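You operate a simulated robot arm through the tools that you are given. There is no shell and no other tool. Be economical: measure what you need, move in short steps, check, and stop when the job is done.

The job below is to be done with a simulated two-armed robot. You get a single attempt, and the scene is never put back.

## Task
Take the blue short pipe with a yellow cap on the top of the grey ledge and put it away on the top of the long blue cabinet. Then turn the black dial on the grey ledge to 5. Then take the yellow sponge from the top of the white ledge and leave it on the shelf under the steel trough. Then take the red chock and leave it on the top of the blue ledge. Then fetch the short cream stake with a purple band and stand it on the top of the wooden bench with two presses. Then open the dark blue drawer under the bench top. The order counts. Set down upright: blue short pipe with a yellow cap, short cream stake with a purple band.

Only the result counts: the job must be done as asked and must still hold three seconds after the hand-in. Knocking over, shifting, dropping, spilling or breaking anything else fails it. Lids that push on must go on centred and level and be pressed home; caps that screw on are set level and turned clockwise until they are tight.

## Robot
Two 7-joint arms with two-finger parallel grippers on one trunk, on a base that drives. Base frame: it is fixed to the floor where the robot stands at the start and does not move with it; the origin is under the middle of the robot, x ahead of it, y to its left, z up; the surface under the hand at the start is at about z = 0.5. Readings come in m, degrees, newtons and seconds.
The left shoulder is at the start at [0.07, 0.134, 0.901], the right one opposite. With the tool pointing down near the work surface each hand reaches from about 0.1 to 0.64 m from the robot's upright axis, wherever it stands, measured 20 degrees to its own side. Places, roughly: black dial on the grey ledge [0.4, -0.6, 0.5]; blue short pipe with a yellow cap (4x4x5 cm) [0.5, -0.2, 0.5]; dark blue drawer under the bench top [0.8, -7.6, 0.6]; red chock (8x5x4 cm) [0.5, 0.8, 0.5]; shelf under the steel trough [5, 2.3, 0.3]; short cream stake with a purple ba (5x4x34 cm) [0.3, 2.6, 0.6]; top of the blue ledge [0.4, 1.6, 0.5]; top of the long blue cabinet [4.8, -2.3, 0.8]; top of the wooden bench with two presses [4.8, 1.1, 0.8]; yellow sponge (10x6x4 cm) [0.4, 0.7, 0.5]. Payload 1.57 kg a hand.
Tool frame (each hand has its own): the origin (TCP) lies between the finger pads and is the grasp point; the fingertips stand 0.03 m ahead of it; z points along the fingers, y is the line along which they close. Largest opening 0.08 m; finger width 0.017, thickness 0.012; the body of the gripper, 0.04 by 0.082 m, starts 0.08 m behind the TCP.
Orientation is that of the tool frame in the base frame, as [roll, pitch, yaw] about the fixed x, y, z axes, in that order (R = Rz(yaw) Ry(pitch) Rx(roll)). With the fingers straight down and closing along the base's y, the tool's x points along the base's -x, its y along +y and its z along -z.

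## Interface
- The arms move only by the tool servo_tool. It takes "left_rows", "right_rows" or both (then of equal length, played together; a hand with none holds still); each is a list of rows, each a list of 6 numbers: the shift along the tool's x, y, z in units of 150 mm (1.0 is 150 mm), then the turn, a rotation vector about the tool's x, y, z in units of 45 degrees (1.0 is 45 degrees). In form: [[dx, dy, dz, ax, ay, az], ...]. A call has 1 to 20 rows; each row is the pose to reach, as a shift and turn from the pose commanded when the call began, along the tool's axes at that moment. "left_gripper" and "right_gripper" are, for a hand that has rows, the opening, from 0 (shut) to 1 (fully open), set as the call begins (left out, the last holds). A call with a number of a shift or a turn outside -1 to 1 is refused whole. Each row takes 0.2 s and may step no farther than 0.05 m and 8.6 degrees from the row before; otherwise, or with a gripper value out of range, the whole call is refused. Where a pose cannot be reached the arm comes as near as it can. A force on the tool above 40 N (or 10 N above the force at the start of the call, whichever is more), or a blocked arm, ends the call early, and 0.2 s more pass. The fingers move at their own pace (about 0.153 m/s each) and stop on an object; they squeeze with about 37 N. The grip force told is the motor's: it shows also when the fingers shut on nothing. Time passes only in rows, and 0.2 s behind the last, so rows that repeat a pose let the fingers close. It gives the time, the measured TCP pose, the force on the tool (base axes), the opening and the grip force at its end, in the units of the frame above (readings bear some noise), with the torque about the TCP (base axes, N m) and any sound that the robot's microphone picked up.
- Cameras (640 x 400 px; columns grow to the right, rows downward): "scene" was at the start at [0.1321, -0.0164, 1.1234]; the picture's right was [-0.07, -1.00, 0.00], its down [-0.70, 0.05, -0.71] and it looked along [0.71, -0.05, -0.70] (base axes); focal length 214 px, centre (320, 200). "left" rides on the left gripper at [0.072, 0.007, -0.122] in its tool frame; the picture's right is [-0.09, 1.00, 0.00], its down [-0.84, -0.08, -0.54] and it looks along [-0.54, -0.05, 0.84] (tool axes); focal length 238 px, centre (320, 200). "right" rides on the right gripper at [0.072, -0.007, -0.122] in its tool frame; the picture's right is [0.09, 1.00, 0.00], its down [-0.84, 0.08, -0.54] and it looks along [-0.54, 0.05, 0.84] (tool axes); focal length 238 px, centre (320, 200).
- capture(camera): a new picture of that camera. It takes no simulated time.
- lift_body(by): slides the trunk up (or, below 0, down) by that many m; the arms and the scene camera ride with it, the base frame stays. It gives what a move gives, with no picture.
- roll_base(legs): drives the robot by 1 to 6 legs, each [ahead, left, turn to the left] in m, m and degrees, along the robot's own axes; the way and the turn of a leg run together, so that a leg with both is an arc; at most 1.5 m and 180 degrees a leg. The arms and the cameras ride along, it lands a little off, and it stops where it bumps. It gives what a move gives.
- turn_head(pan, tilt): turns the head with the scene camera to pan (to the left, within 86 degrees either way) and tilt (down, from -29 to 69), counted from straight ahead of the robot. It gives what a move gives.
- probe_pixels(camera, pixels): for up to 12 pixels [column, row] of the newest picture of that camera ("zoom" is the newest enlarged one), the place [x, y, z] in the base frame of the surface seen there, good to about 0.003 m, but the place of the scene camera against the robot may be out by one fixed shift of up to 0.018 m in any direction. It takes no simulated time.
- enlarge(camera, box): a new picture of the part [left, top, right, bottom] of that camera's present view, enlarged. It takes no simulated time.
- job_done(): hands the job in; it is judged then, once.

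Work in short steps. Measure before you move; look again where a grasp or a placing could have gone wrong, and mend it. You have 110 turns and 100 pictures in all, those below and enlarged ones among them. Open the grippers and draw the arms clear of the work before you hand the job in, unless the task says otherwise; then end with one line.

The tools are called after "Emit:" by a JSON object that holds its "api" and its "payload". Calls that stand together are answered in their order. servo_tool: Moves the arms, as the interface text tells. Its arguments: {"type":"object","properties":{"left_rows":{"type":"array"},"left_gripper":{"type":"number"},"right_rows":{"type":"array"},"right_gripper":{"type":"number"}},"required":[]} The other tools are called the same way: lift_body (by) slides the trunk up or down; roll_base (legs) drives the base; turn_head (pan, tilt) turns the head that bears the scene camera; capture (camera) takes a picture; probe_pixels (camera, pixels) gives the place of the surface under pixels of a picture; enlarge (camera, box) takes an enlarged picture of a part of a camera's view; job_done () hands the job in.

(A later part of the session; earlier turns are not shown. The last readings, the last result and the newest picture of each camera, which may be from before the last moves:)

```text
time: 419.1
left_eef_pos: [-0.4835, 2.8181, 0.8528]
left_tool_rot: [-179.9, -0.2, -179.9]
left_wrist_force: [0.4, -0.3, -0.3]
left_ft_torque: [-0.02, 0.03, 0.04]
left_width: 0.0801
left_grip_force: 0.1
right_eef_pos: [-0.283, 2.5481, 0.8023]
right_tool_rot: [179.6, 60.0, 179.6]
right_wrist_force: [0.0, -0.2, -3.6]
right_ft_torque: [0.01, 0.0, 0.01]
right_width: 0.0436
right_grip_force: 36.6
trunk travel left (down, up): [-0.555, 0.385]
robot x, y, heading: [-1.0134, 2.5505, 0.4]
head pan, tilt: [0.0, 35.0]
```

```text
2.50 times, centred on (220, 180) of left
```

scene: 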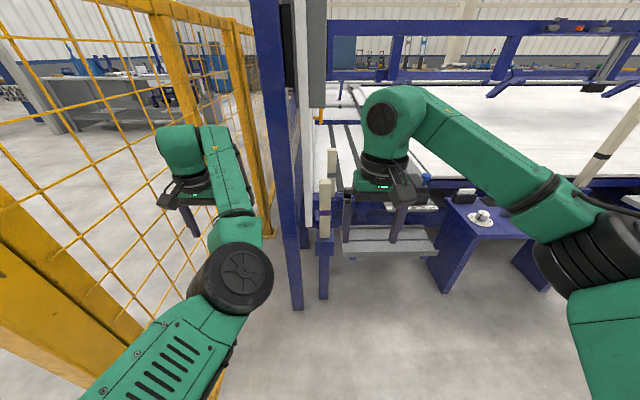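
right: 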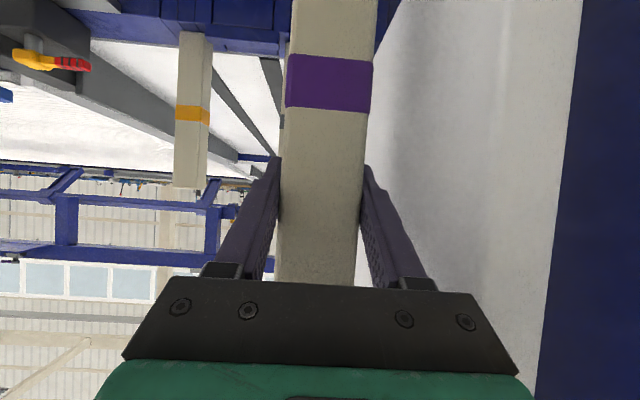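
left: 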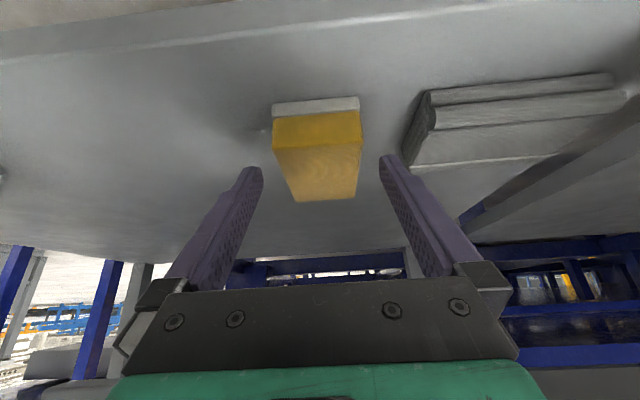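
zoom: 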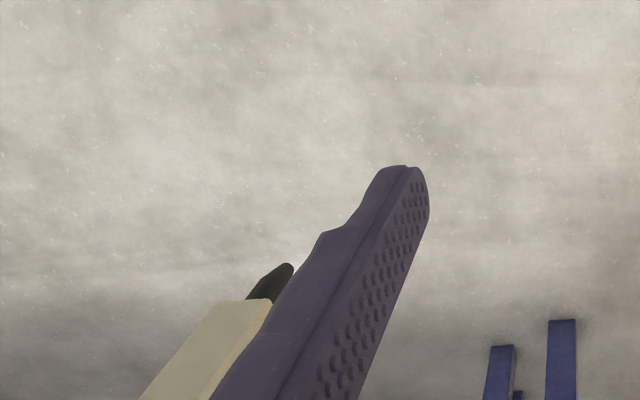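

The stake has a tapered dark foot. I carry it raised: trunk up 0.33, then drive left and along the passage to the aisle.

Emit:
{"api": "lift_body", "payload": {"by": 0.33}}

Emit:
{"api": "roll_base", "payload": {"legs": [[0, 1.35, -0.4], [1.5, 0, 0], [1.5, 0, 0], [1.5, 0, 0], [1.5, 0, 0], [0.5, 0, 0]]}}

Emit:
{"api": "turn_head", "payload": {"pan": 0, "tilt": 25}}

```text
time: 422.4
left_eef_pos: [-0.4855, 2.8185, 1.1835]
left_tool_rot: [180.0, -0.2, -179.9]
left_wrist_force: [-0.1, 0.1, 1.0]
left_ft_torque: [-0.01, 0.02, 0.03]
left_width: 0.0798
left_grip_force: 0.1
right_eef_pos: [-0.2834, 2.5492, 1.1328]
right_tool_rot: [179.6, 60.0, 179.5]
right_wrist_force: [0.7, 0.8, -3.3]
right_ft_torque: [-0.01, 0.01, -0.01]
right_width: 0.0437
right_grip_force: 36.8
trunk travel left (down, up): [-0.885, 0.055]
robot x, y, heading: [-1.0136, 2.5511, 0.5]
head pan, tilt: [0.0, 35.0]
```

```text
time: 459.7
left_eef_pos: [6.0123, 4.0067, 1.1851]
left_tool_rot: [-180.0, -0.1, 177.6]
left_wrist_force: [0.5, -0.1, -0.4]
left_ft_torque: [0.02, 0.0, -0.01]
left_width: 0.0801
left_grip_force: 0.0
right_eef_pos: [6.2008, 3.7289, 1.1325]
right_tool_rot: [179.6, 60.1, 177.0]
right_wrist_force: [-0.5, -0.4, -2.8]
right_ft_torque: [0.02, 0.01, -0.01]
right_width: 0.0439
right_grip_force: 37.4
trunk travel left (down, up): [-0.885, 0.055]
robot x, y, heading: [5.469, 3.7661, -2.2]
head pan, tilt: [0.0, 35.0]
```

```text
time: 460.4
left_eef_pos: [6.0136, 4.0071, 1.1831]
left_tool_rot: [179.9, -0.2, 177.7]
left_wrist_force: [-0.1, -0.5, 0.2]
left_ft_torque: [0.01, 0.02, 0.01]
left_width: 0.08
left_grip_force: 0.0
right_eef_pos: [6.2024, 3.7293, 1.1324]
right_tool_rot: [179.6, 60.0, 176.9]
right_wrist_force: [0.1, -0.7, -2.8]
right_ft_torque: [0.04, -0.01, -0.02]
right_width: 0.0439
right_grip_force: 37.0
trunk travel left (down, up): [-0.885, 0.055]
robot x, y, heading: [5.4737, 3.7642, -2.0]
head pan, tilt: [0.0, 25.0]
```

I turn down the aisle, drive to y≈1.2 at x≈5.97 and face the wooden bench.

Emit:
{"api": "roll_base", "payload": {"legs": [[0, 0, -88], [1.4, 0.42, 0], [1.15, 0.1, 0], [0, 0, -90]]}}

Emit:
{"api": "capture", "payload": {"camera": "scene"}}

```text
time: 480.7
left_eef_pos: [5.4658, 0.9414, 1.1816]
left_tool_rot: [180.0, -0.2, 0.3]
left_wrist_force: [0.4, -0.2, 0.0]
left_ft_torque: [-0.01, 0.01, 0.01]
left_width: 0.0798
left_grip_force: 0.0
right_eef_pos: [5.2619, 1.2088, 1.1336]
right_tool_rot: [179.6, 60.1, -0.2]
right_wrist_force: [0.2, -0.7, -3.0]
right_ft_torque: [-0.01, 0.0, -0.01]
right_width: 0.044
right_grip_force: 37.1
trunk travel left (down, up): [-0.885, 0.055]
robot x, y, heading: [5.9925, 1.211, -179.6]
head pan, tilt: [0.0, 25.0]
```

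```text
22 pictures are left
```

scene: 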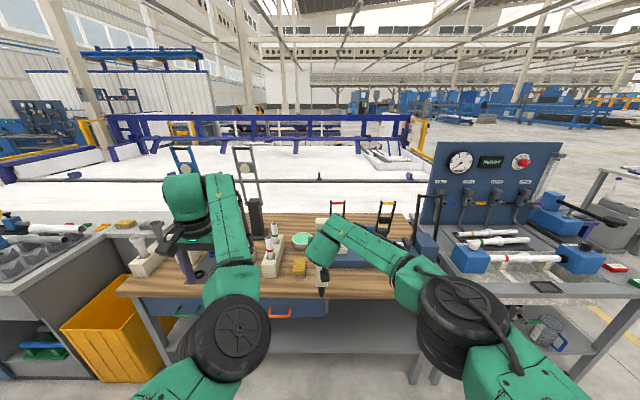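

I enlarge the bench top near the stake to find a free spot and see the foot.

Emit:
{"api": "enlarge", "payload": {"camera": "scene", "box": [240, 205, 430, 325]}}

Emit:
{"api": "probe_pixels", "payload": {"camera": "scene", "pixels": [[322, 292], [321, 280], [350, 294], [370, 280], [350, 270], [298, 268], [300, 292], [280, 290], [380, 296], [390, 265], [345, 285], [320, 258]]}}

```text
3.33 times, centred on (335, 265) of scene
```

zoom: 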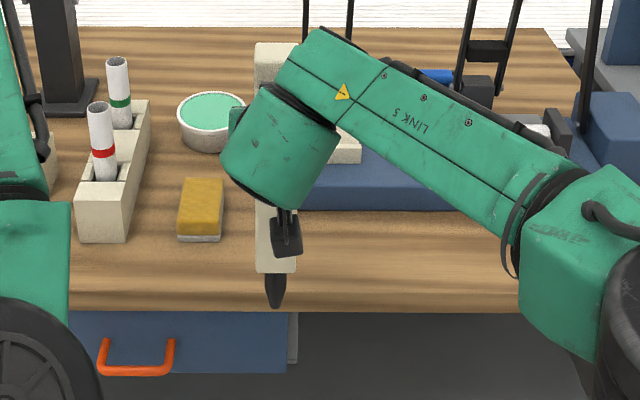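

```text
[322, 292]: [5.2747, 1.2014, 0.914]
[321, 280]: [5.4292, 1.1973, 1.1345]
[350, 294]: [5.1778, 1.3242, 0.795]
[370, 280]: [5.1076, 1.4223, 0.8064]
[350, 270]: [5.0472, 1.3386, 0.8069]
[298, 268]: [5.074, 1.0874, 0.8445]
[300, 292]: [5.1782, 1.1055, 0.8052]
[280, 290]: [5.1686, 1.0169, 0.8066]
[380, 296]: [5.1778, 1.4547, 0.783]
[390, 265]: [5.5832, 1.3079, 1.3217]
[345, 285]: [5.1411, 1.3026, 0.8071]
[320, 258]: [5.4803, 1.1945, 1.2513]
```

The foot below the cream part needs a closer look, so I enlarge strongly around its tip at (322,290).

Emit:
{"api": "enlarge", "payload": {"camera": "scene", "box": [302, 276, 342, 302]}}

```text
15.38 times, centred on (322, 289) of scene
```

zoom: 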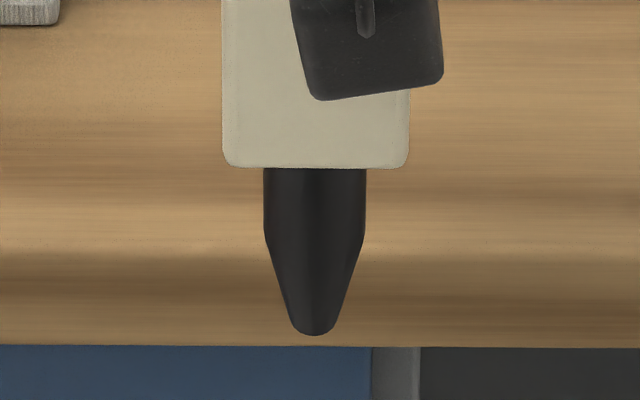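

The foot is a short peg with a flat tip about 1 cm wide, so the stake must be released exactly vertical. I probe the peg and the cream end to get their heights.

Emit:
{"api": "probe_pixels", "payload": {"camera": "zoom", "pixels": [[250, 162], [250, 100], [314, 172], [314, 235], [314, 325], [314, 331], [240, 20], [240, 150], [400, 150]]}}

Emit:
{"api": "roll_base", "payload": {"legs": [[0.15, -0.02, -0.4]]}}

```text
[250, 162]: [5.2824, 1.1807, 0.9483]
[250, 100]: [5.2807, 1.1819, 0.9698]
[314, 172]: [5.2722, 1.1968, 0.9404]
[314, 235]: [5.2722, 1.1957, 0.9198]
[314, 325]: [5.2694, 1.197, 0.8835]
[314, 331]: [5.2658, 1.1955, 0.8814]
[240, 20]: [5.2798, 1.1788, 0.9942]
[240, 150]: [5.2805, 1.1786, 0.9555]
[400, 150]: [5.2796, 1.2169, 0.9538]
```

```text
time: 482.1
left_eef_pos: [5.3161, 0.963, 1.1847]
left_tool_rot: [180.0, 0.0, -0.1]
left_wrist_force: [0.5, -0.4, -0.4]
left_ft_torque: [-0.02, 0.03, -0.01]
left_width: 0.0798
left_grip_force: 0.0
right_eef_pos: [5.1152, 1.2333, 1.1347]
right_tool_rot: [179.7, 60.1, -0.7]
right_wrist_force: [-0.3, -0.6, -4.3]
right_ft_torque: [0.02, -0.04, -0.01]
right_width: 0.0438
right_grip_force: 37.3
trunk travel left (down, up): [-0.885, 0.055]
robot x, y, heading: [5.8435, 1.2298, -180.0]
head pan, tilt: [0.0, 25.0]
```

The tip is 0.26 below the TCP, so contact comes at TCP z≈1.060. The stake hangs over the free front strip of the bench. I lower 7 cm.

Emit:
{"api": "servo_tool", "payload": {"right_rows": [[0.1, 0, 0.058, 0, 0, 0], [0.2, 0, 0.116, 0, 0, 0], [0.3, 0, 0.174, 0, 0, 0], [0.36, 0, 0.208, 0, 0, 0], [0.393, 0, 0.227, 0, 0, 0], [0.393, 0, 0.227, 0, 0, 0]]}}

Emit:
{"api": "enlarge", "payload": {"camera": "scene", "box": [280, 250, 360, 310]}}

```text
time: 483.5
left_eef_pos: [5.3131, 0.9644, 1.1811]
left_tool_rot: [180.0, -0.2, 0.0]
left_wrist_force: [0.0, -0.2, 0.4]
left_ft_torque: [-0.01, -0.02, 0.02]
left_width: 0.0798
left_grip_force: 0.0
right_eef_pos: [5.1134, 1.2329, 1.0649]
right_tool_rot: [179.6, 59.9, -0.7]
right_wrist_force: [-0.1, 0.1, -3.3]
right_ft_torque: [-0.01, -0.03, 0.0]
right_width: 0.044
right_grip_force: 37.2
trunk travel left (down, up): [-0.885, 0.055]
robot x, y, heading: [5.8442, 1.2299, -180.0]
head pan, tilt: [0.0, 25.0]
```

```text
6.67 times, centred on (320, 280) of scene
```

zoom: 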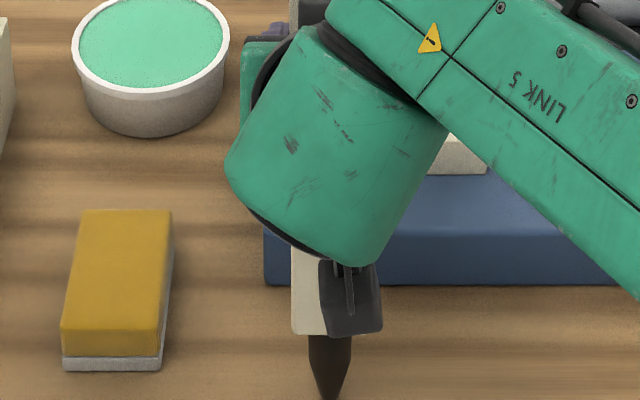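

The spot is clear and about 4–5 mm remain. I lower 4 mm in small steps and watch the force.

Emit:
{"api": "servo_tool", "payload": {"right_rows": [[0.0115, 0, 0.0067, 0, 0, 0], [0.0173, 0, 0.01, 0, 0, 0], [0.0231, 0, 0.0133, 0, 0, 0], [0.0231, 0, 0.0133, 0, 0, 0]]}}

```text
time: 484.5
left_eef_pos: [5.3142, 0.9642, 1.1837]
left_tool_rot: [-180.0, -0.1, -0.1]
left_wrist_force: [-0.1, 0.1, 0.8]
left_ft_torque: [0.02, 0.04, 0.02]
left_width: 0.0799
left_grip_force: 0.1
right_eef_pos: [5.114, 1.2344, 1.0612]
right_tool_rot: [179.6, 60.0, -0.7]
right_wrist_force: [-0.5, -0.5, 2.2]
right_ft_torque: [-0.17, 0.28, 0.01]
right_width: 0.0438
right_grip_force: 36.8
trunk travel left (down, up): [-0.885, 0.055]
robot x, y, heading: [5.8412, 1.2271, -180.0]
head pan, tilt: [0.0, 25.0]
```

Contact is made (+2.2 N). I ease back 0.4 mm, then open the fingers only slightly so they still guard the stake.

Emit:
{"api": "servo_tool", "payload": {"right_rows": [[-0.0023, 0, -0.0013, 0, 0, 0], [-0.0023, 0, -0.0013, 0, 0, 0]]}}

Emit:
{"api": "servo_tool", "payload": {"right_rows": [[0, 0, 0, 0, 0, 0], [0, 0, 0, 0, 0, 0]], "right_gripper": 0.6}}

Emit:
{"api": "capture", "payload": {"camera": "right"}}

```text
time: 485.1
left_eef_pos: [5.3136, 0.9635, 1.1836]
left_tool_rot: [-180.0, -0.1, -0.1]
left_wrist_force: [-0.8, -0.4, -0.3]
left_ft_torque: [-0.01, 0.02, 0.02]
left_width: 0.0799
left_grip_force: 0.1
right_eef_pos: [5.1139, 1.234, 1.0603]
right_tool_rot: [179.6, 60.0, -0.7]
right_wrist_force: [-2.9, 0.0, 1.6]
right_ft_torque: [-0.09, 0.55, 0.01]
right_width: 0.044
right_grip_force: 37.0
trunk travel left (down, up): [-0.885, 0.055]
robot x, y, heading: [5.8457, 1.2277, -180.0]
head pan, tilt: [0.0, 25.0]
```

```text
time: 485.7
left_eef_pos: [5.3133, 0.9643, 1.1835]
left_tool_rot: [180.0, -0.1, -0.1]
left_wrist_force: [-1.0, -0.4, -0.2]
left_ft_torque: [-0.04, 0.02, -0.01]
left_width: 0.0801
left_grip_force: 0.0
right_eef_pos: [5.1143, 1.2345, 1.0604]
right_tool_rot: [179.6, 60.0, -0.7]
right_wrist_force: [-0.3, -0.4, -0.3]
right_ft_torque: [0.0, -0.03, -0.03]
right_width: 0.0482
right_grip_force: 0.0
trunk travel left (down, up): [-0.885, 0.055]
robot x, y, heading: [5.8426, 1.2256, -180.0]
head pan, tilt: [0.0, 25.0]
```

```text
18 pictures are left
```

right: 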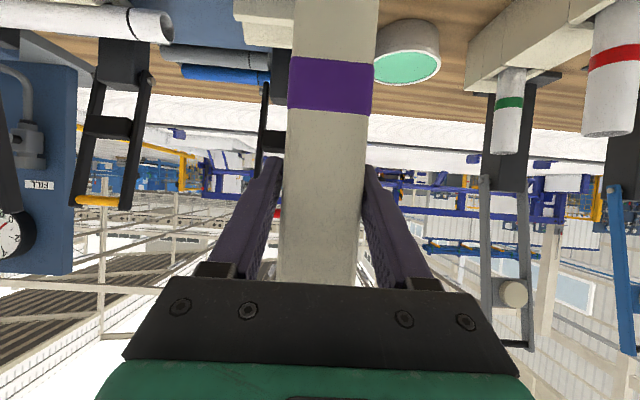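

The fingers read no force. I wait 1.6 s and look whether the stake stays still.

Emit:
{"api": "servo_tool", "payload": {"right_rows": [[0, 0, 0, 0, 0, 0], [0, 0, 0, 0, 0, 0], [0, 0, 0, 0, 0, 0], [0, 0, 0, 0, 0, 0], [0, 0, 0, 0, 0, 0], [0, 0, 0, 0, 0, 0], [0, 0, 0, 0, 0, 0], [0, 0, 0, 0, 0, 0], [0, 0, 0, 0, 0, 0], [0, 0, 0, 0, 0, 0]]}}

Emit:
{"api": "capture", "payload": {"camera": "right"}}

```text
time: 487.9
left_eef_pos: [5.3127, 0.9624, 1.1839]
left_tool_rot: [179.9, -0.1, -0.1]
left_wrist_force: [0.4, 0.0, 0.1]
left_ft_torque: [0.01, 0.0, 0.0]
left_width: 0.0801
left_grip_force: 0.0
right_eef_pos: [5.1135, 1.2341, 1.0616]
right_tool_rot: [179.6, 60.0, -0.7]
right_wrist_force: [0.0, 0.7, -0.3]
right_ft_torque: [0.02, -0.01, 0.02]
right_width: 0.0477
right_grip_force: 0.1
trunk travel left (down, up): [-0.885, 0.055]
robot x, y, heading: [5.8439, 1.2275, -180.2]
head pan, tilt: [0.0, 25.0]
```

```text
17 pictures are left
```

right: 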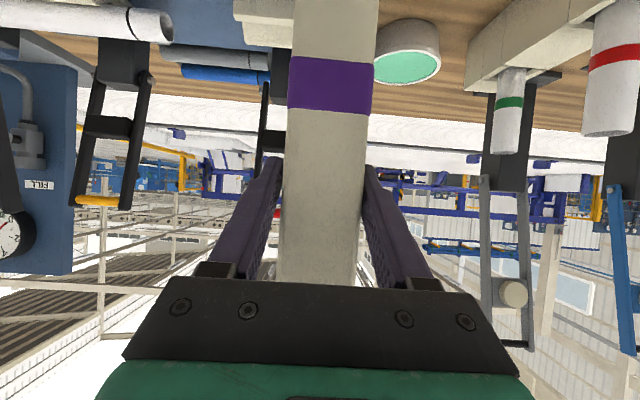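

The pictures are identical, so the stake stands by itself. I open fully and withdraw along the finger axis.

Emit:
{"api": "servo_tool", "payload": {"right_rows": [[0, 0, 0, 0, 0, 0], [0, 0, 0, 0, 0, 0]], "right_gripper": 1}}

Emit:
{"api": "servo_tool", "payload": {"right_rows": [[0, 0, -0.1, 0, 0, 0], [0, 0, -0.25, 0, 0, 0], [0, 0, -0.45, 0, 0, 0], [0, 0, -0.7, 0, 0, 0], [0, 0, -0.95, 0, 0, 0]]}}

Emit:
{"api": "roll_base", "payload": {"legs": [[-0.25, 0, 0]]}}

Emit:
{"api": "turn_head", "payload": {"pan": -5, "tilt": 25}}

Emit:
{"api": "capture", "payload": {"camera": "scene"}}

```text
time: 488.5
left_eef_pos: [5.3136, 0.9647, 1.1827]
left_tool_rot: [-179.9, -0.1, -0.1]
left_wrist_force: [-0.1, 0.4, -0.1]
left_ft_torque: [0.03, 0.0, -0.02]
left_width: 0.0798
left_grip_force: 0.0
right_eef_pos: [5.1141, 1.2332, 1.061]
right_tool_rot: [179.6, 60.0, -0.7]
right_wrist_force: [-0.2, 0.1, 0.8]
right_ft_torque: [0.0, -0.02, 0.0]
right_width: 0.08
right_grip_force: 0.1
trunk travel left (down, up): [-0.885, 0.055]
robot x, y, heading: [5.8413, 1.2277, -180.0]
head pan, tilt: [0.0, 25.0]
```

```text
time: 489.7
left_eef_pos: [5.3163, 0.9643, 1.184]
left_tool_rot: [-180.0, 0.0, -0.1]
left_wrist_force: [-1.1, -0.8, -0.2]
left_ft_torque: [0.05, 0.01, -0.01]
left_width: 0.0798
left_grip_force: 0.1
right_eef_pos: [5.2396, 1.2319, 1.1341]
right_tool_rot: [179.7, 60.0, -0.8]
right_wrist_force: [-0.3, 0.0, -0.2]
right_ft_torque: [-0.01, -0.03, -0.03]
right_width: 0.08
right_grip_force: 0.1
trunk travel left (down, up): [-0.885, 0.055]
robot x, y, heading: [5.8452, 1.228, -179.9]
head pan, tilt: [0.0, 25.0]
```

```text
time: 491.5
left_eef_pos: [5.5612, 0.9635, 1.1831]
left_tool_rot: [180.0, -0.3, 0.0]
left_wrist_force: [-0.7, 0.4, 0.7]
left_ft_torque: [0.0, -0.02, -0.01]
left_width: 0.0802
left_grip_force: 0.2
right_eef_pos: [5.4843, 1.2319, 1.1308]
right_tool_rot: [179.6, 59.9, -0.6]
right_wrist_force: [0.1, 0.5, 0.2]
right_ft_torque: [-0.01, 0.0, 0.01]
right_width: 0.0802
right_grip_force: 0.1
trunk travel left (down, up): [-0.885, 0.055]
robot x, y, heading: [6.0946, 1.2292, -179.4]
head pan, tilt: [0.0, 25.0]
```

```text
time: 492.2
left_eef_pos: [5.5629, 0.9635, 1.1834]
left_tool_rot: [-180.0, -0.2, 0.0]
left_wrist_force: [0.1, 0.6, 0.8]
left_ft_torque: [0.0, 0.02, 0.03]
left_width: 0.0799
left_grip_force: 0.1
right_eef_pos: [5.4853, 1.2311, 1.1321]
right_tool_rot: [179.6, 60.0, -0.6]
right_wrist_force: [0.3, -0.4, -0.3]
right_ft_torque: [-0.01, -0.01, 0.0]
right_width: 0.0798
right_grip_force: 0.1
trunk travel left (down, up): [-0.885, 0.055]
robot x, y, heading: [6.0902, 1.2276, -179.9]
head pan, tilt: [-5.0, 25.0]
```

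```text
16 pictures are left
```

scene: 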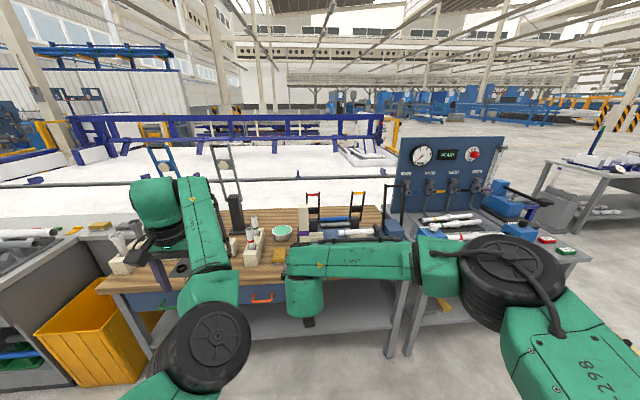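

The stake stands on the bench at (304,222). Now I level the right hand again and lower the trunk for the drive to the drawer.

Emit:
{"api": "servo_tool", "payload": {"right_rows": [[0.08, -0.08, -0.14, 0, 0.17, 0], [0.17, -0.16, -0.29, 0, 0.34, 0], [0.25, -0.24, -0.43, 0, 0.51, 0], [0.33, -0.32, -0.58, 0, 0.68, 0], [0.42, -0.4, -0.72, 0, 0.85, 0], [0.5, -0.5, -0.866, 0, 1, 0], [0.5, -0.5, -0.866, 0, 1, 0]]}}

Emit:
{"api": "servo_tool", "payload": {"right_rows": [[0, 0, 0, 0, 0.17, 0], [0, 0, 0, 0, 0.333, 0], [0, 0, 0, 0, 0.333, 0]]}}

Emit:
{"api": "lift_body", "payload": {"by": -0.25}}

Emit:
{"api": "roll_base", "payload": {"legs": [[0.1, 0, 90], [1.5, 0, 0], [1.5, 0, 0], [1.5, 0, 0], [0.5, 0, 0]]}}

```text
time: 493.8
left_eef_pos: [5.5631, 0.9628, 1.1831]
left_tool_rot: [-180.0, -0.1, -0.1]
left_wrist_force: [0.2, -0.3, -0.5]
left_ft_torque: [-0.01, 0.0, -0.02]
left_width: 0.0799
left_grip_force: 0.0
right_eef_pos: [5.637, 1.3055, 1.1317]
right_tool_rot: [179.9, 14.9, -0.4]
right_wrist_force: [-0.3, -1.2, 0.1]
right_ft_torque: [0.01, -0.03, 0.01]
right_width: 0.08
right_grip_force: 0.1
trunk travel left (down, up): [-0.885, 0.055]
robot x, y, heading: [6.0929, 1.2288, -179.6]
head pan, tilt: [-5.0, 25.0]
```

```text
time: 494.6
left_eef_pos: [5.5629, 0.963, 1.1831]
left_tool_rot: [-180.0, -0.2, 0.0]
left_wrist_force: [-0.1, 0.2, 0.8]
left_ft_torque: [-0.01, 0.03, -0.01]
left_width: 0.0797
left_grip_force: 0.1
right_eef_pos: [5.6364, 1.3059, 1.1326]
right_tool_rot: [179.8, 0.0, -0.3]
right_wrist_force: [-0.1, 0.0, 0.1]
right_ft_torque: [0.02, 0.03, -0.03]
right_width: 0.0799
right_grip_force: 0.0
trunk travel left (down, up): [-0.885, 0.055]
robot x, y, heading: [6.094, 1.2269, -179.9]
head pan, tilt: [-5.0, 25.0]
```

```text
time: 497.2
left_eef_pos: [5.5631, 0.9632, 0.9339]
left_tool_rot: [180.0, -0.1, 0.0]
left_wrist_force: [0.2, -0.5, -1.2]
left_ft_torque: [-0.01, -0.05, 0.02]
left_width: 0.08
left_grip_force: 0.2
right_eef_pos: [5.6375, 1.3057, 0.8823]
right_tool_rot: [179.8, 0.0, -0.1]
right_wrist_force: [0.4, 0.2, 0.2]
right_ft_torque: [-0.01, -0.01, 0.0]
right_width: 0.0801
right_grip_force: 0.0
trunk travel left (down, up): [-0.635, 0.305]
robot x, y, heading: [6.0943, 1.2277, -179.9]
head pan, tilt: [-5.0, 25.0]
```

```text
time: 525.1
left_eef_pos: [6.3667, -4.3624, 0.9326]
left_tool_rot: [-180.0, 0.0, 90.8]
left_wrist_force: [0.5, -0.3, 0.2]
left_ft_torque: [0.0, 0.01, -0.01]
left_width: 0.0801
left_grip_force: 0.0
right_eef_pos: [6.0238, -4.2948, 0.8812]
right_tool_rot: [179.8, 0.1, 90.6]
right_wrist_force: [-1.1, 0.9, -0.1]
right_ft_torque: [0.06, 0.0, 0.01]
right_width: 0.08
right_grip_force: 0.1
trunk travel left (down, up): [-0.635, 0.305]
robot x, y, heading: [6.0959, -3.8367, -89.0]
head pan, tilt: [-5.0, 25.0]
```

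I'm at [6.10,-3.84]. I look south-west for the drawer bench and a route.

Emit:
{"api": "turn_head", "payload": {"pan": -35, "tilt": 12}}

Emit:
{"api": "capture", "payload": {"camera": "scene"}}

```text
time: 526.0
left_eef_pos: [6.3671, -4.3626, 0.9332]
left_tool_rot: [-180.0, -0.1, 90.8]
left_wrist_force: [-0.1, 0.2, 0.4]
left_ft_torque: [0.01, 0.02, 0.02]
left_width: 0.0801
left_grip_force: 0.0
right_eef_pos: [6.0242, -4.2939, 0.8821]
right_tool_rot: [179.8, 0.0, 90.5]
right_wrist_force: [-0.2, 0.8, 0.1]
right_ft_torque: [0.02, 0.02, -0.01]
right_width: 0.08
right_grip_force: 0.0
trunk travel left (down, up): [-0.635, 0.305]
robot x, y, heading: [6.0944, -3.8381, -89.1]
head pan, tilt: [-35.0, 12.0]
```

```text
15 pictures are left
```

scene: 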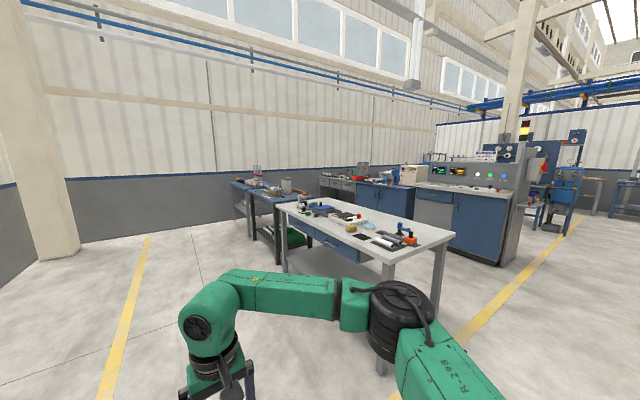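

The drawer's bearing falls near column 400. I enlarge that region.

Emit:
{"api": "enlarge", "payload": {"camera": "scene", "box": [300, 140, 540, 290]}}

Emit:
{"api": "probe_pixels", "payload": {"camera": "scene", "pixels": [[380, 195], [345, 185], [400, 178], [440, 210], [485, 225], [430, 245], [365, 180], [420, 185], [270, 200], [285, 270], [505, 262], [330, 180]]}}

```text
2.67 times, centred on (420, 215) of scene
```

zoom: 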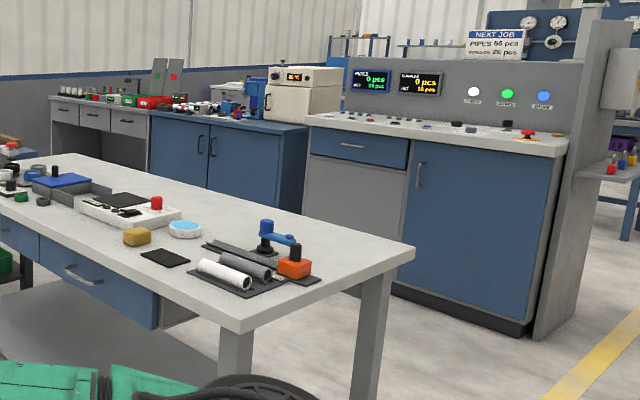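

```text
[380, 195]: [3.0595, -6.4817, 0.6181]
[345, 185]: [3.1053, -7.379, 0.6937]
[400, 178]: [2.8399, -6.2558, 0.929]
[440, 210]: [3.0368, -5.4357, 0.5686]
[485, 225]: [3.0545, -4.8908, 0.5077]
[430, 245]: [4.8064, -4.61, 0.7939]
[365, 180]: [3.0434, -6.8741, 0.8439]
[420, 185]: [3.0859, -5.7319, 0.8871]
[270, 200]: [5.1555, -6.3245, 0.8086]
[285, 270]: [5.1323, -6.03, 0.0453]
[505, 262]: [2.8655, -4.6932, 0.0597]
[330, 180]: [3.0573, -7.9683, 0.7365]
```

The row here faces +x at x≈3, so the drawer bench lies west of it. I drive back along the corridor to x≈-0.9.

Emit:
{"api": "roll_base", "payload": {"legs": [[0, 0, -90.6], [1.49, -0.08, 0], [1.5, 0, 0], [1.5, 0, 0], [1.5, 0, 0], [1.0, 0, 0]]}}

Emit:
{"api": "turn_head", "payload": {"pan": 70, "tilt": 12}}

Emit:
{"api": "capture", "payload": {"camera": "scene"}}

```text
time: 563.2
left_eef_pos: [-1.4343, -4.1024, 0.9338]
left_tool_rot: [179.9, -0.1, 0.9]
left_wrist_force: [-0.2, -0.5, -0.6]
left_ft_torque: [-0.01, 0.03, 0.02]
left_width: 0.08
left_grip_force: 0.0
right_eef_pos: [-1.3668, -3.7591, 0.8821]
right_tool_rot: [179.8, 0.0, 0.7]
right_wrist_force: [0.4, -0.3, -0.2]
right_ft_torque: [-0.01, -0.01, -0.01]
right_width: 0.0802
right_grip_force: 0.1
trunk travel left (down, up): [-0.635, 0.305]
robot x, y, heading: [-0.9069, -3.8298, -178.8]
head pan, tilt: [-35.0, 12.0]
```

```text
time: 565.0
left_eef_pos: [-1.4344, -4.101, 0.9332]
left_tool_rot: [179.9, 0.0, 0.9]
left_wrist_force: [-0.6, 0.4, -0.2]
left_ft_torque: [0.01, 0.0, -0.02]
left_width: 0.08
left_grip_force: 0.1
right_eef_pos: [-1.3665, -3.7589, 0.8807]
right_tool_rot: [179.8, 0.0, 0.7]
right_wrist_force: [-0.2, 0.2, 0.2]
right_ft_torque: [0.0, 0.01, 0.01]
right_width: 0.08
right_grip_force: 0.1
trunk travel left (down, up): [-0.635, 0.305]
robot x, y, heading: [-0.9084, -3.8306, -178.9]
head pan, tilt: [70.0, 12.0]
```

```text
13 pictures are left
```

scene: 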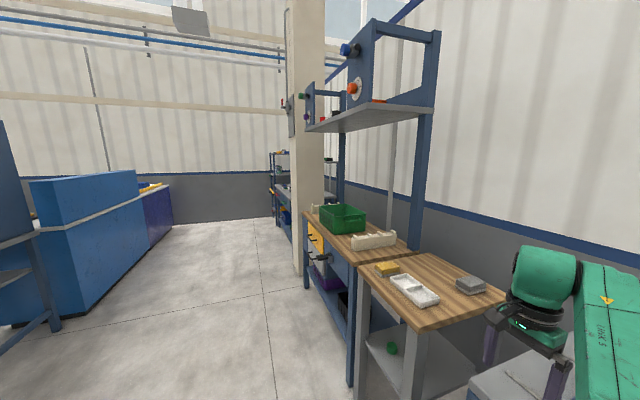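

A dark blue unit with yellow items on top stands at (160,215), likely the target. I enlarge and probe it.

Emit:
{"api": "enlarge", "payload": {"camera": "scene", "box": [0, 150, 200, 330]}}

Emit:
{"api": "probe_pixels", "payload": {"camera": "scene", "pixels": [[160, 195], [160, 220], [153, 186], [120, 230], [172, 215], [70, 290], [300, 250], [360, 340], [290, 225], [143, 230], [250, 230], [25, 250]]}}

```text
2.22 times, centred on (100, 240) of scene
```

zoom: 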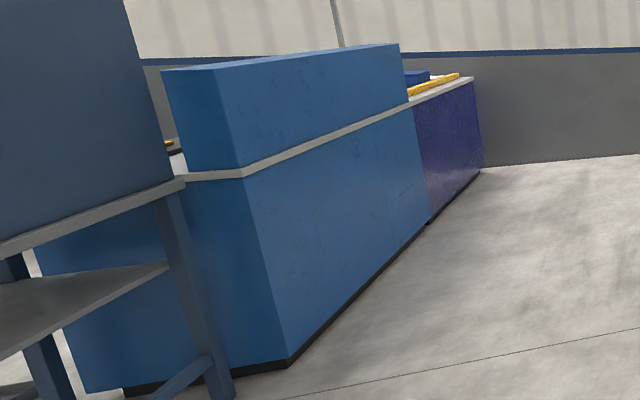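

```text
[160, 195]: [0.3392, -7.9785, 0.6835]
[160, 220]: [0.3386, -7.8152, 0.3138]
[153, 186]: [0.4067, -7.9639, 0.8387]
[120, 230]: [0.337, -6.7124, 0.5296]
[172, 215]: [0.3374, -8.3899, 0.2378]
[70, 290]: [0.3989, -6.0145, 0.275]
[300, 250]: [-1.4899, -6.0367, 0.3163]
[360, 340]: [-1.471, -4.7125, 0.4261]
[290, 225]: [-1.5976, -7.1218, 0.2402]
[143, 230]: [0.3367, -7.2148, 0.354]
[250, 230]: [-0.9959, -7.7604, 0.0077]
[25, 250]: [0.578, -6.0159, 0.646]
```

The unit's back faces me, so its front must face +x. I back up east to x≈1.75, turn to face -y, and look for the entrance.

Emit:
{"api": "roll_base", "payload": {"legs": [[-1.4, -0.05, -1.1], [-1.25, 0, 0], [0, 0, 90]]}}

Emit:
{"api": "turn_head", "payload": {"pan": -10, "tilt": 18}}

Emit:
{"api": "capture", "payload": {"camera": "scene"}}

```text
time: 581.7
left_eef_pos: [1.9889, -4.3199, 0.9334]
left_tool_rot: [180.0, -0.1, 89.0]
left_wrist_force: [0.9, 0.1, -0.7]
left_ft_torque: [-0.02, 0.01, 0.02]
left_width: 0.0799
left_grip_force: 0.1
right_eef_pos: [1.6477, -4.2408, 0.8814]
right_tool_rot: [179.8, 0.0, 88.7]
right_wrist_force: [0.6, 0.0, 1.0]
right_ft_torque: [0.03, 0.01, -0.03]
right_width: 0.0799
right_grip_force: 0.0
trunk travel left (down, up): [-0.635, 0.305]
robot x, y, heading: [1.7334, -3.7885, -90.7]
head pan, tilt: [70.0, 12.0]
```

```text
time: 583.2
left_eef_pos: [1.9888, -4.3213, 0.9335]
left_tool_rot: [180.0, -0.1, 89.0]
left_wrist_force: [0.4, 0.1, 0.6]
left_ft_torque: [-0.05, 0.02, -0.01]
left_width: 0.0801
left_grip_force: 0.2
right_eef_pos: [1.6478, -4.2397, 0.8805]
right_tool_rot: [179.8, 0.0, 88.8]
right_wrist_force: [0.2, 0.2, 0.0]
right_ft_torque: [0.03, 0.03, 0.02]
right_width: 0.0802
right_grip_force: 0.1
trunk travel left (down, up): [-0.635, 0.305]
robot x, y, heading: [1.7334, -3.7843, -91.2]
head pan, tilt: [-10.0, 18.0]
```

```text
11 pictures are left
5 turns are left
```

scene: 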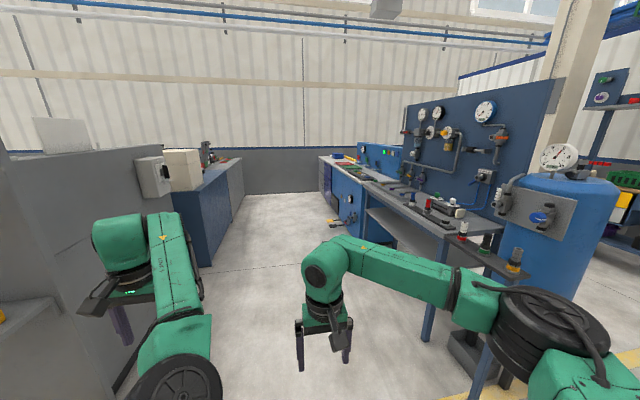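

With 5 turns left I combine steps. I enter the aisle (x≈1.72), face -x at y≈-7.68, lower the trunk, orient the right hand to a forward-down grip with a vertical closing plane, and take pictures.

Emit:
{"api": "roll_base", "payload": {"legs": [[1.45, 0, 1.2], [1.45, 0, 0], [0.5, 0, 0], [0, 0, -90], [0, 0.5, 0]]}}

Emit:
{"api": "lift_body", "payload": {"by": -0.12}}

Emit:
{"api": "servo_tool", "payload": {"right_rows": [[0, 0, 0, 0, 0, 0.17], [0, 0, 0, 0, 0, 0.34], [0, 0, 0, 0, 0, 0.51], [0, 0, 0, 0, 0, 0.68], [0, 0, 0, 0, 0, 0.85], [0, 0, 0, 0, 0, 1], [0, 0, 0, 0, 0, 1]], "right_gripper": 1}}

Emit:
{"api": "servo_tool", "payload": {"right_rows": [[0, 0, 0, 0, 0, 0.17], [0, 0, 0, 0, 0, 0.34], [0, 0, 0, 0, 0, 0.51], [0, 0, 0, 0, 0, 0.68], [0, 0, 0, 0, 0, 0.85], [0, 0, 0, 0, 0, 1], [0, 0, 0, 0, 0, 1]]}}

Emit:
{"api": "servo_tool", "payload": {"right_rows": [[0, 0, 0, -0.17, 0, 0], [0, 0, 0, -0.34, 0, 0], [0, 0, 0, -0.51, 0, 0], [0, 0, 0, -0.68, 0, 0], [0, 0, 0, -0.85, 0, 0], [0, 0, 0, -1, 0, 0], [0, 0, 0, -1, 0, 0]]}}

Emit:
{"api": "turn_head", "payload": {"pan": 0, "tilt": 35}}

Emit:
{"api": "capture", "payload": {"camera": "scene"}}

Emit:
{"api": "capture", "payload": {"camera": "right"}}

Emit:
{"api": "capture", "payload": {"camera": "left"}}

Emit:
{"api": "probe_pixels", "payload": {"camera": "scene", "pixels": [[320, 200], [320, 220], [320, 240], [320, 260], [320, 280], [280, 240], [360, 240], [240, 240], [400, 240], [300, 260], [340, 260], [320, 300]]}}

Emit:
{"api": "probe_pixels", "payload": {"camera": "left", "pixels": [[320, 100], [320, 140], [320, 180], [200, 140], [260, 140], [380, 140], [440, 140], [200, 180], [260, 180], [140, 160], [320, 60], [200, 100]]}}

```text
time: 606.3
left_eef_pos: [1.1609, -7.9598, 0.9337]
left_tool_rot: [180.0, -0.2, -1.4]
left_wrist_force: [-0.4, 0.0, 0.1]
left_ft_torque: [0.02, -0.02, -0.01]
left_width: 0.08
left_grip_force: 0.0
right_eef_pos: [1.2415, -7.6187, 0.8818]
right_tool_rot: [179.9, -0.1, -1.5]
right_wrist_force: [-0.2, 0.5, 0.3]
right_ft_torque: [-0.04, 0.01, -0.04]
right_width: 0.0799
right_grip_force: 0.0
trunk travel left (down, up): [-0.635, 0.305]
robot x, y, heading: [1.6944, -7.7063, 179.2]
head pan, tilt: [-10.0, 18.0]
```

```text
time: 607.8
left_eef_pos: [1.1612, -7.9591, 0.8129]
left_tool_rot: [-180.0, -0.2, -1.4]
left_wrist_force: [-0.1, 0.1, -0.6]
left_ft_torque: [0.0, 0.03, 0.01]
left_width: 0.0801
left_grip_force: 0.1
right_eef_pos: [1.2414, -7.6184, 0.7618]
right_tool_rot: [179.8, 0.0, -1.4]
right_wrist_force: [0.3, -0.3, -0.3]
right_ft_torque: [0.01, -0.01, -0.01]
right_width: 0.0802
right_grip_force: 0.1
trunk travel left (down, up): [-0.515, 0.425]
robot x, y, heading: [1.6962, -7.7048, 178.9]
head pan, tilt: [-10.0, 18.0]
```

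```text
time: 609.4
left_eef_pos: [1.1597, -7.9586, 0.812]
left_tool_rot: [180.0, -0.2, -1.3]
left_wrist_force: [0.1, 0.5, -0.2]
left_ft_torque: [-0.01, 0.0, 0.02]
left_width: 0.0799
left_grip_force: 0.1
right_eef_pos: [1.2411, -7.6191, 0.7629]
right_tool_rot: [179.9, -0.1, -46.6]
right_wrist_force: [-0.5, -0.7, 0.1]
right_ft_torque: [-0.02, 0.04, -0.02]
right_width: 0.08
right_grip_force: 0.1
trunk travel left (down, up): [-0.515, 0.425]
robot x, y, heading: [1.6979, -7.7069, 178.5]
head pan, tilt: [-10.0, 18.0]
```

```text
time: 611.0
left_eef_pos: [1.161, -7.96, 0.8125]
left_tool_rot: [179.9, -0.1, -1.3]
left_wrist_force: [-0.1, -0.4, -0.2]
left_ft_torque: [0.0, 0.04, 0.02]
left_width: 0.08
left_grip_force: 0.1
right_eef_pos: [1.2425, -7.6185, 0.7608]
right_tool_rot: [179.9, -0.2, -91.5]
right_wrist_force: [-0.5, -0.4, -0.6]
right_ft_torque: [0.01, 0.0, -0.01]
right_width: 0.0799
right_grip_force: 0.0
trunk travel left (down, up): [-0.515, 0.425]
robot x, y, heading: [1.6966, -7.7079, 178.9]
head pan, tilt: [-10.0, 18.0]
```

```text
time: 612.6
left_eef_pos: [1.1618, -7.9592, 0.8138]
left_tool_rot: [-179.9, -0.1, -1.3]
left_wrist_force: [0.6, -0.8, -0.4]
left_ft_torque: [0.03, 0.01, -0.01]
left_width: 0.0802
left_grip_force: 0.0
right_eef_pos: [1.2416, -7.6178, 0.7619]
right_tool_rot: [134.8, -0.2, -91.5]
right_wrist_force: [0.5, -0.2, -0.2]
right_ft_torque: [0.01, -0.01, 0.03]
right_width: 0.0804
right_grip_force: 0.1
trunk travel left (down, up): [-0.515, 0.425]
robot x, y, heading: [1.6961, -7.7065, 178.8]
head pan, tilt: [-10.0, 18.0]
```

```text
time: 613.4
left_eef_pos: [1.1607, -7.96, 0.8134]
left_tool_rot: [180.0, 0.0, -1.2]
left_wrist_force: [0.8, 0.2, 0.5]
left_ft_torque: [0.01, 0.02, -0.03]
left_width: 0.08
left_grip_force: 0.0
right_eef_pos: [1.2419, -7.6179, 0.7613]
right_tool_rot: [135.0, -0.2, -91.5]
right_wrist_force: [-0.8, 1.9, -0.2]
right_ft_torque: [-0.02, -0.02, 0.02]
right_width: 0.0798
right_grip_force: 0.0
trunk travel left (down, up): [-0.515, 0.425]
robot x, y, heading: [1.6962, -7.7098, 178.8]
head pan, tilt: [0.0, 35.0]
```

```text
10 pictures are left
```

scene: 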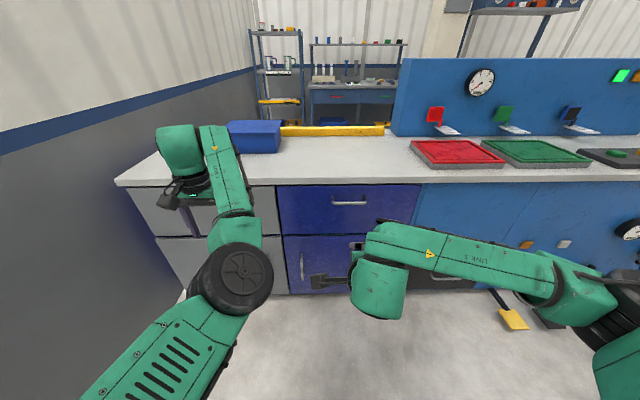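

```text
9 pictures are left
```

right: 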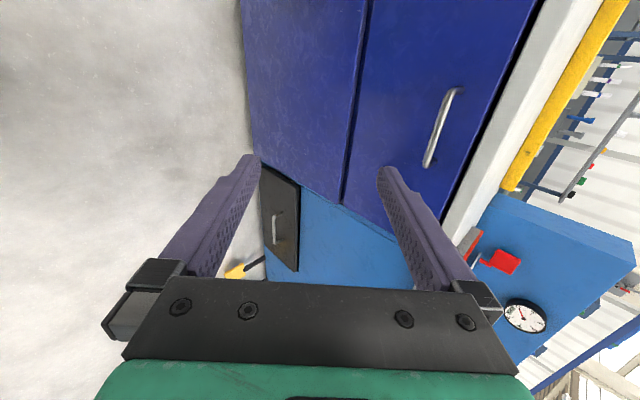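

```text
8 pictures are left
```

left: 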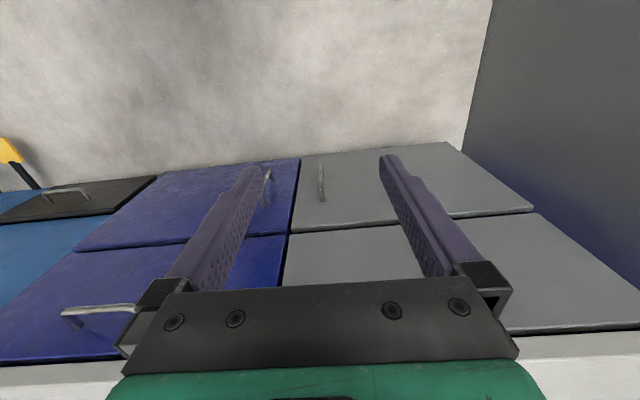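

```text
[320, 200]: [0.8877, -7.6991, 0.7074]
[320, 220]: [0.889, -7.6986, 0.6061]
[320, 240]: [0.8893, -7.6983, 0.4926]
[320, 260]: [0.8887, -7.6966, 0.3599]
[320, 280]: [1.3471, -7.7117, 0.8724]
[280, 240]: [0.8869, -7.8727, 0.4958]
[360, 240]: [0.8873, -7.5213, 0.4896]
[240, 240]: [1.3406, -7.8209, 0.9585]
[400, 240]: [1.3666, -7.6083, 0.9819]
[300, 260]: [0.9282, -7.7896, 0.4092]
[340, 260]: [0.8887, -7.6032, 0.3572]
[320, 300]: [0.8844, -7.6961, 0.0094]
```

```text
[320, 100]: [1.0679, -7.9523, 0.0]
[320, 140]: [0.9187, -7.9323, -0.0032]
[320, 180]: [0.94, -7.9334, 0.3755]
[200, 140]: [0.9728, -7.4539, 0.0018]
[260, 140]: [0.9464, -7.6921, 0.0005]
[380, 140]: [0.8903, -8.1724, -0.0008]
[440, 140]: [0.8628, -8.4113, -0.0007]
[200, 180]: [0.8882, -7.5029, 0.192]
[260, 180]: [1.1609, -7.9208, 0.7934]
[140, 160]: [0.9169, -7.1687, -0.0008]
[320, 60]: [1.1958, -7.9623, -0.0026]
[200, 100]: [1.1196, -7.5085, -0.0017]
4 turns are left
```

The dark blue drawer's front is at x≈0.888 with a bar handle at (349,201) in the scene view and (441,130) in the right view. I probe the handle, move to a stand-off with a narrow opening, and probe again there.

Emit:
{"api": "probe_pixels", "payload": {"camera": "right", "pixels": [[455, 92], [449, 92], [444, 110], [446, 112], [440, 130], [437, 132], [433, 150], [431, 150], [428, 164], [400, 130], [465, 170], [490, 150]]}}

Emit:
{"api": "roll_base", "payload": {"legs": [[0.13, 0, 0]]}}

Emit:
{"api": "servo_tool", "payload": {"right_rows": [[-0.05, 0.17, 0.1, 0, 0, 0], [-0.1, 0.34, 0.2, 0, 0, 0], [-0.155, 0.51, 0.3, 0, 0, 0], [-0.207, 0.674, 0.391, 0, 0, 0], [-0.207, 0.674, 0.391, 0, 0, 0]], "right_gripper": 0.45}}

Emit:
{"api": "capture", "payload": {"camera": "right"}}

Emit:
{"api": "probe_pixels", "payload": {"camera": "right", "pixels": [[290, 130], [296, 130], [302, 130], [308, 130], [314, 130], [320, 130], [326, 130], [332, 130], [338, 130], [344, 130], [350, 130], [356, 130]]}}

Emit:
{"api": "probe_pixels", "payload": {"camera": "right", "pixels": [[260, 100], [270, 100], [280, 100], [290, 100], [300, 100], [310, 100], [330, 100], [340, 100], [350, 100], [360, 100], [370, 100], [380, 100]]}}

Emit:
{"api": "capture", "payload": {"camera": "scene"}}

```text
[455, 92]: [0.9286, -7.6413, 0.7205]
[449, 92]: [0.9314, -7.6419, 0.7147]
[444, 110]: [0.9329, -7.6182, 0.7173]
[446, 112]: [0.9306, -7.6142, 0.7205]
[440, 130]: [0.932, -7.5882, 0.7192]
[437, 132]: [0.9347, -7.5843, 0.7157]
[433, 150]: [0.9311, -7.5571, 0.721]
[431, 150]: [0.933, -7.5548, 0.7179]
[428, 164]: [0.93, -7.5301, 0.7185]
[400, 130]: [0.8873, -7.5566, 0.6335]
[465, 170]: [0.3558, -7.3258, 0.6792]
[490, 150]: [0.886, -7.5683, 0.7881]
```

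```text
time: 614.6
left_eef_pos: [1.0299, -7.9563, 0.8143]
left_tool_rot: [179.9, -0.2, -1.3]
left_wrist_force: [-0.6, 0.0, 0.6]
left_ft_torque: [0.01, -0.04, 0.0]
left_width: 0.08
left_grip_force: 0.1
right_eef_pos: [1.1118, -7.6159, 0.7598]
right_tool_rot: [134.9, -0.3, -91.5]
right_wrist_force: [0.0, 0.1, 0.0]
right_ft_torque: [-0.02, 0.0, -0.03]
right_width: 0.08
right_grip_force: 0.0
trunk travel left (down, up): [-0.515, 0.425]
robot x, y, heading: [1.5666, -7.7018, 179.2]
head pan, tilt: [0.0, 35.0]
```

```text
time: 615.8
left_eef_pos: [1.0319, -7.9561, 0.8145]
left_tool_rot: [179.9, -0.1, -1.1]
left_wrist_force: [-0.1, 0.3, 0.0]
left_ft_torque: [0.03, -0.02, 0.01]
left_width: 0.0801
left_grip_force: 0.0
right_eef_pos: [0.9996, -7.5811, 0.792]
right_tool_rot: [135.0, -0.2, -91.5]
right_wrist_force: [-0.4, 0.8, 1.1]
right_ft_torque: [0.0, 0.0, 0.01]
right_width: 0.0359
right_grip_force: 0.1
trunk travel left (down, up): [-0.515, 0.425]
robot x, y, heading: [1.5655, -7.7029, 178.9]
head pan, tilt: [0.0, 35.0]
```

```text
7 pictures are left
```

right: 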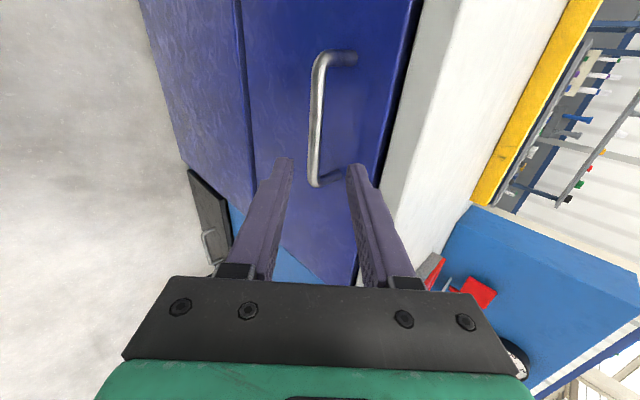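

```text
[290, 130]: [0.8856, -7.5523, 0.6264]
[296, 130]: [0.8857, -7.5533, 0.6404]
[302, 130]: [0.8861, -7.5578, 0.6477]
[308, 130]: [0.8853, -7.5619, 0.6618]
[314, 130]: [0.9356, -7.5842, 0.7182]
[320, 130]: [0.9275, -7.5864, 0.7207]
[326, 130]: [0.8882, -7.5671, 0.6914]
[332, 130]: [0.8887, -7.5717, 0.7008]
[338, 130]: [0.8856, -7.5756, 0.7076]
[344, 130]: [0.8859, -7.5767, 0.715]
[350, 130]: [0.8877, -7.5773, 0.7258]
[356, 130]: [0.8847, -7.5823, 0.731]
```

```text
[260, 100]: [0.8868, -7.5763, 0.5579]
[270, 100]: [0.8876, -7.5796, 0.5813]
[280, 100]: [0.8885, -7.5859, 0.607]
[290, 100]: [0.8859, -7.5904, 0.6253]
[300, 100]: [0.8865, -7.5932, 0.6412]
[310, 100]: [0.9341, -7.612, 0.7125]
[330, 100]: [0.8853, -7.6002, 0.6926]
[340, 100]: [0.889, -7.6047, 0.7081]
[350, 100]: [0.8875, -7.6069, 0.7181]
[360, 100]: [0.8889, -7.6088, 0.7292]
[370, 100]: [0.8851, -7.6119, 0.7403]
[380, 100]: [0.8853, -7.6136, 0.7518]
```

```text
6 pictures are left
3 turns are left
```

scene: 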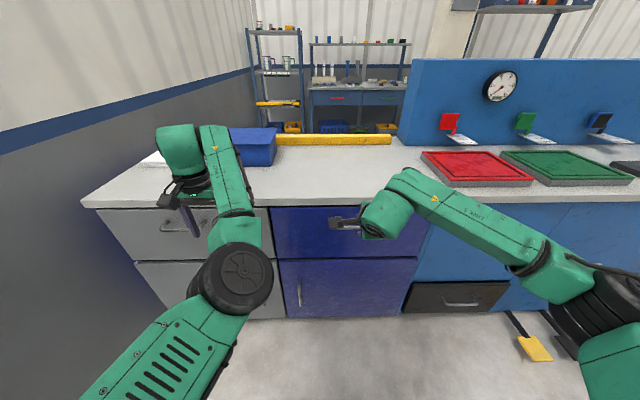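

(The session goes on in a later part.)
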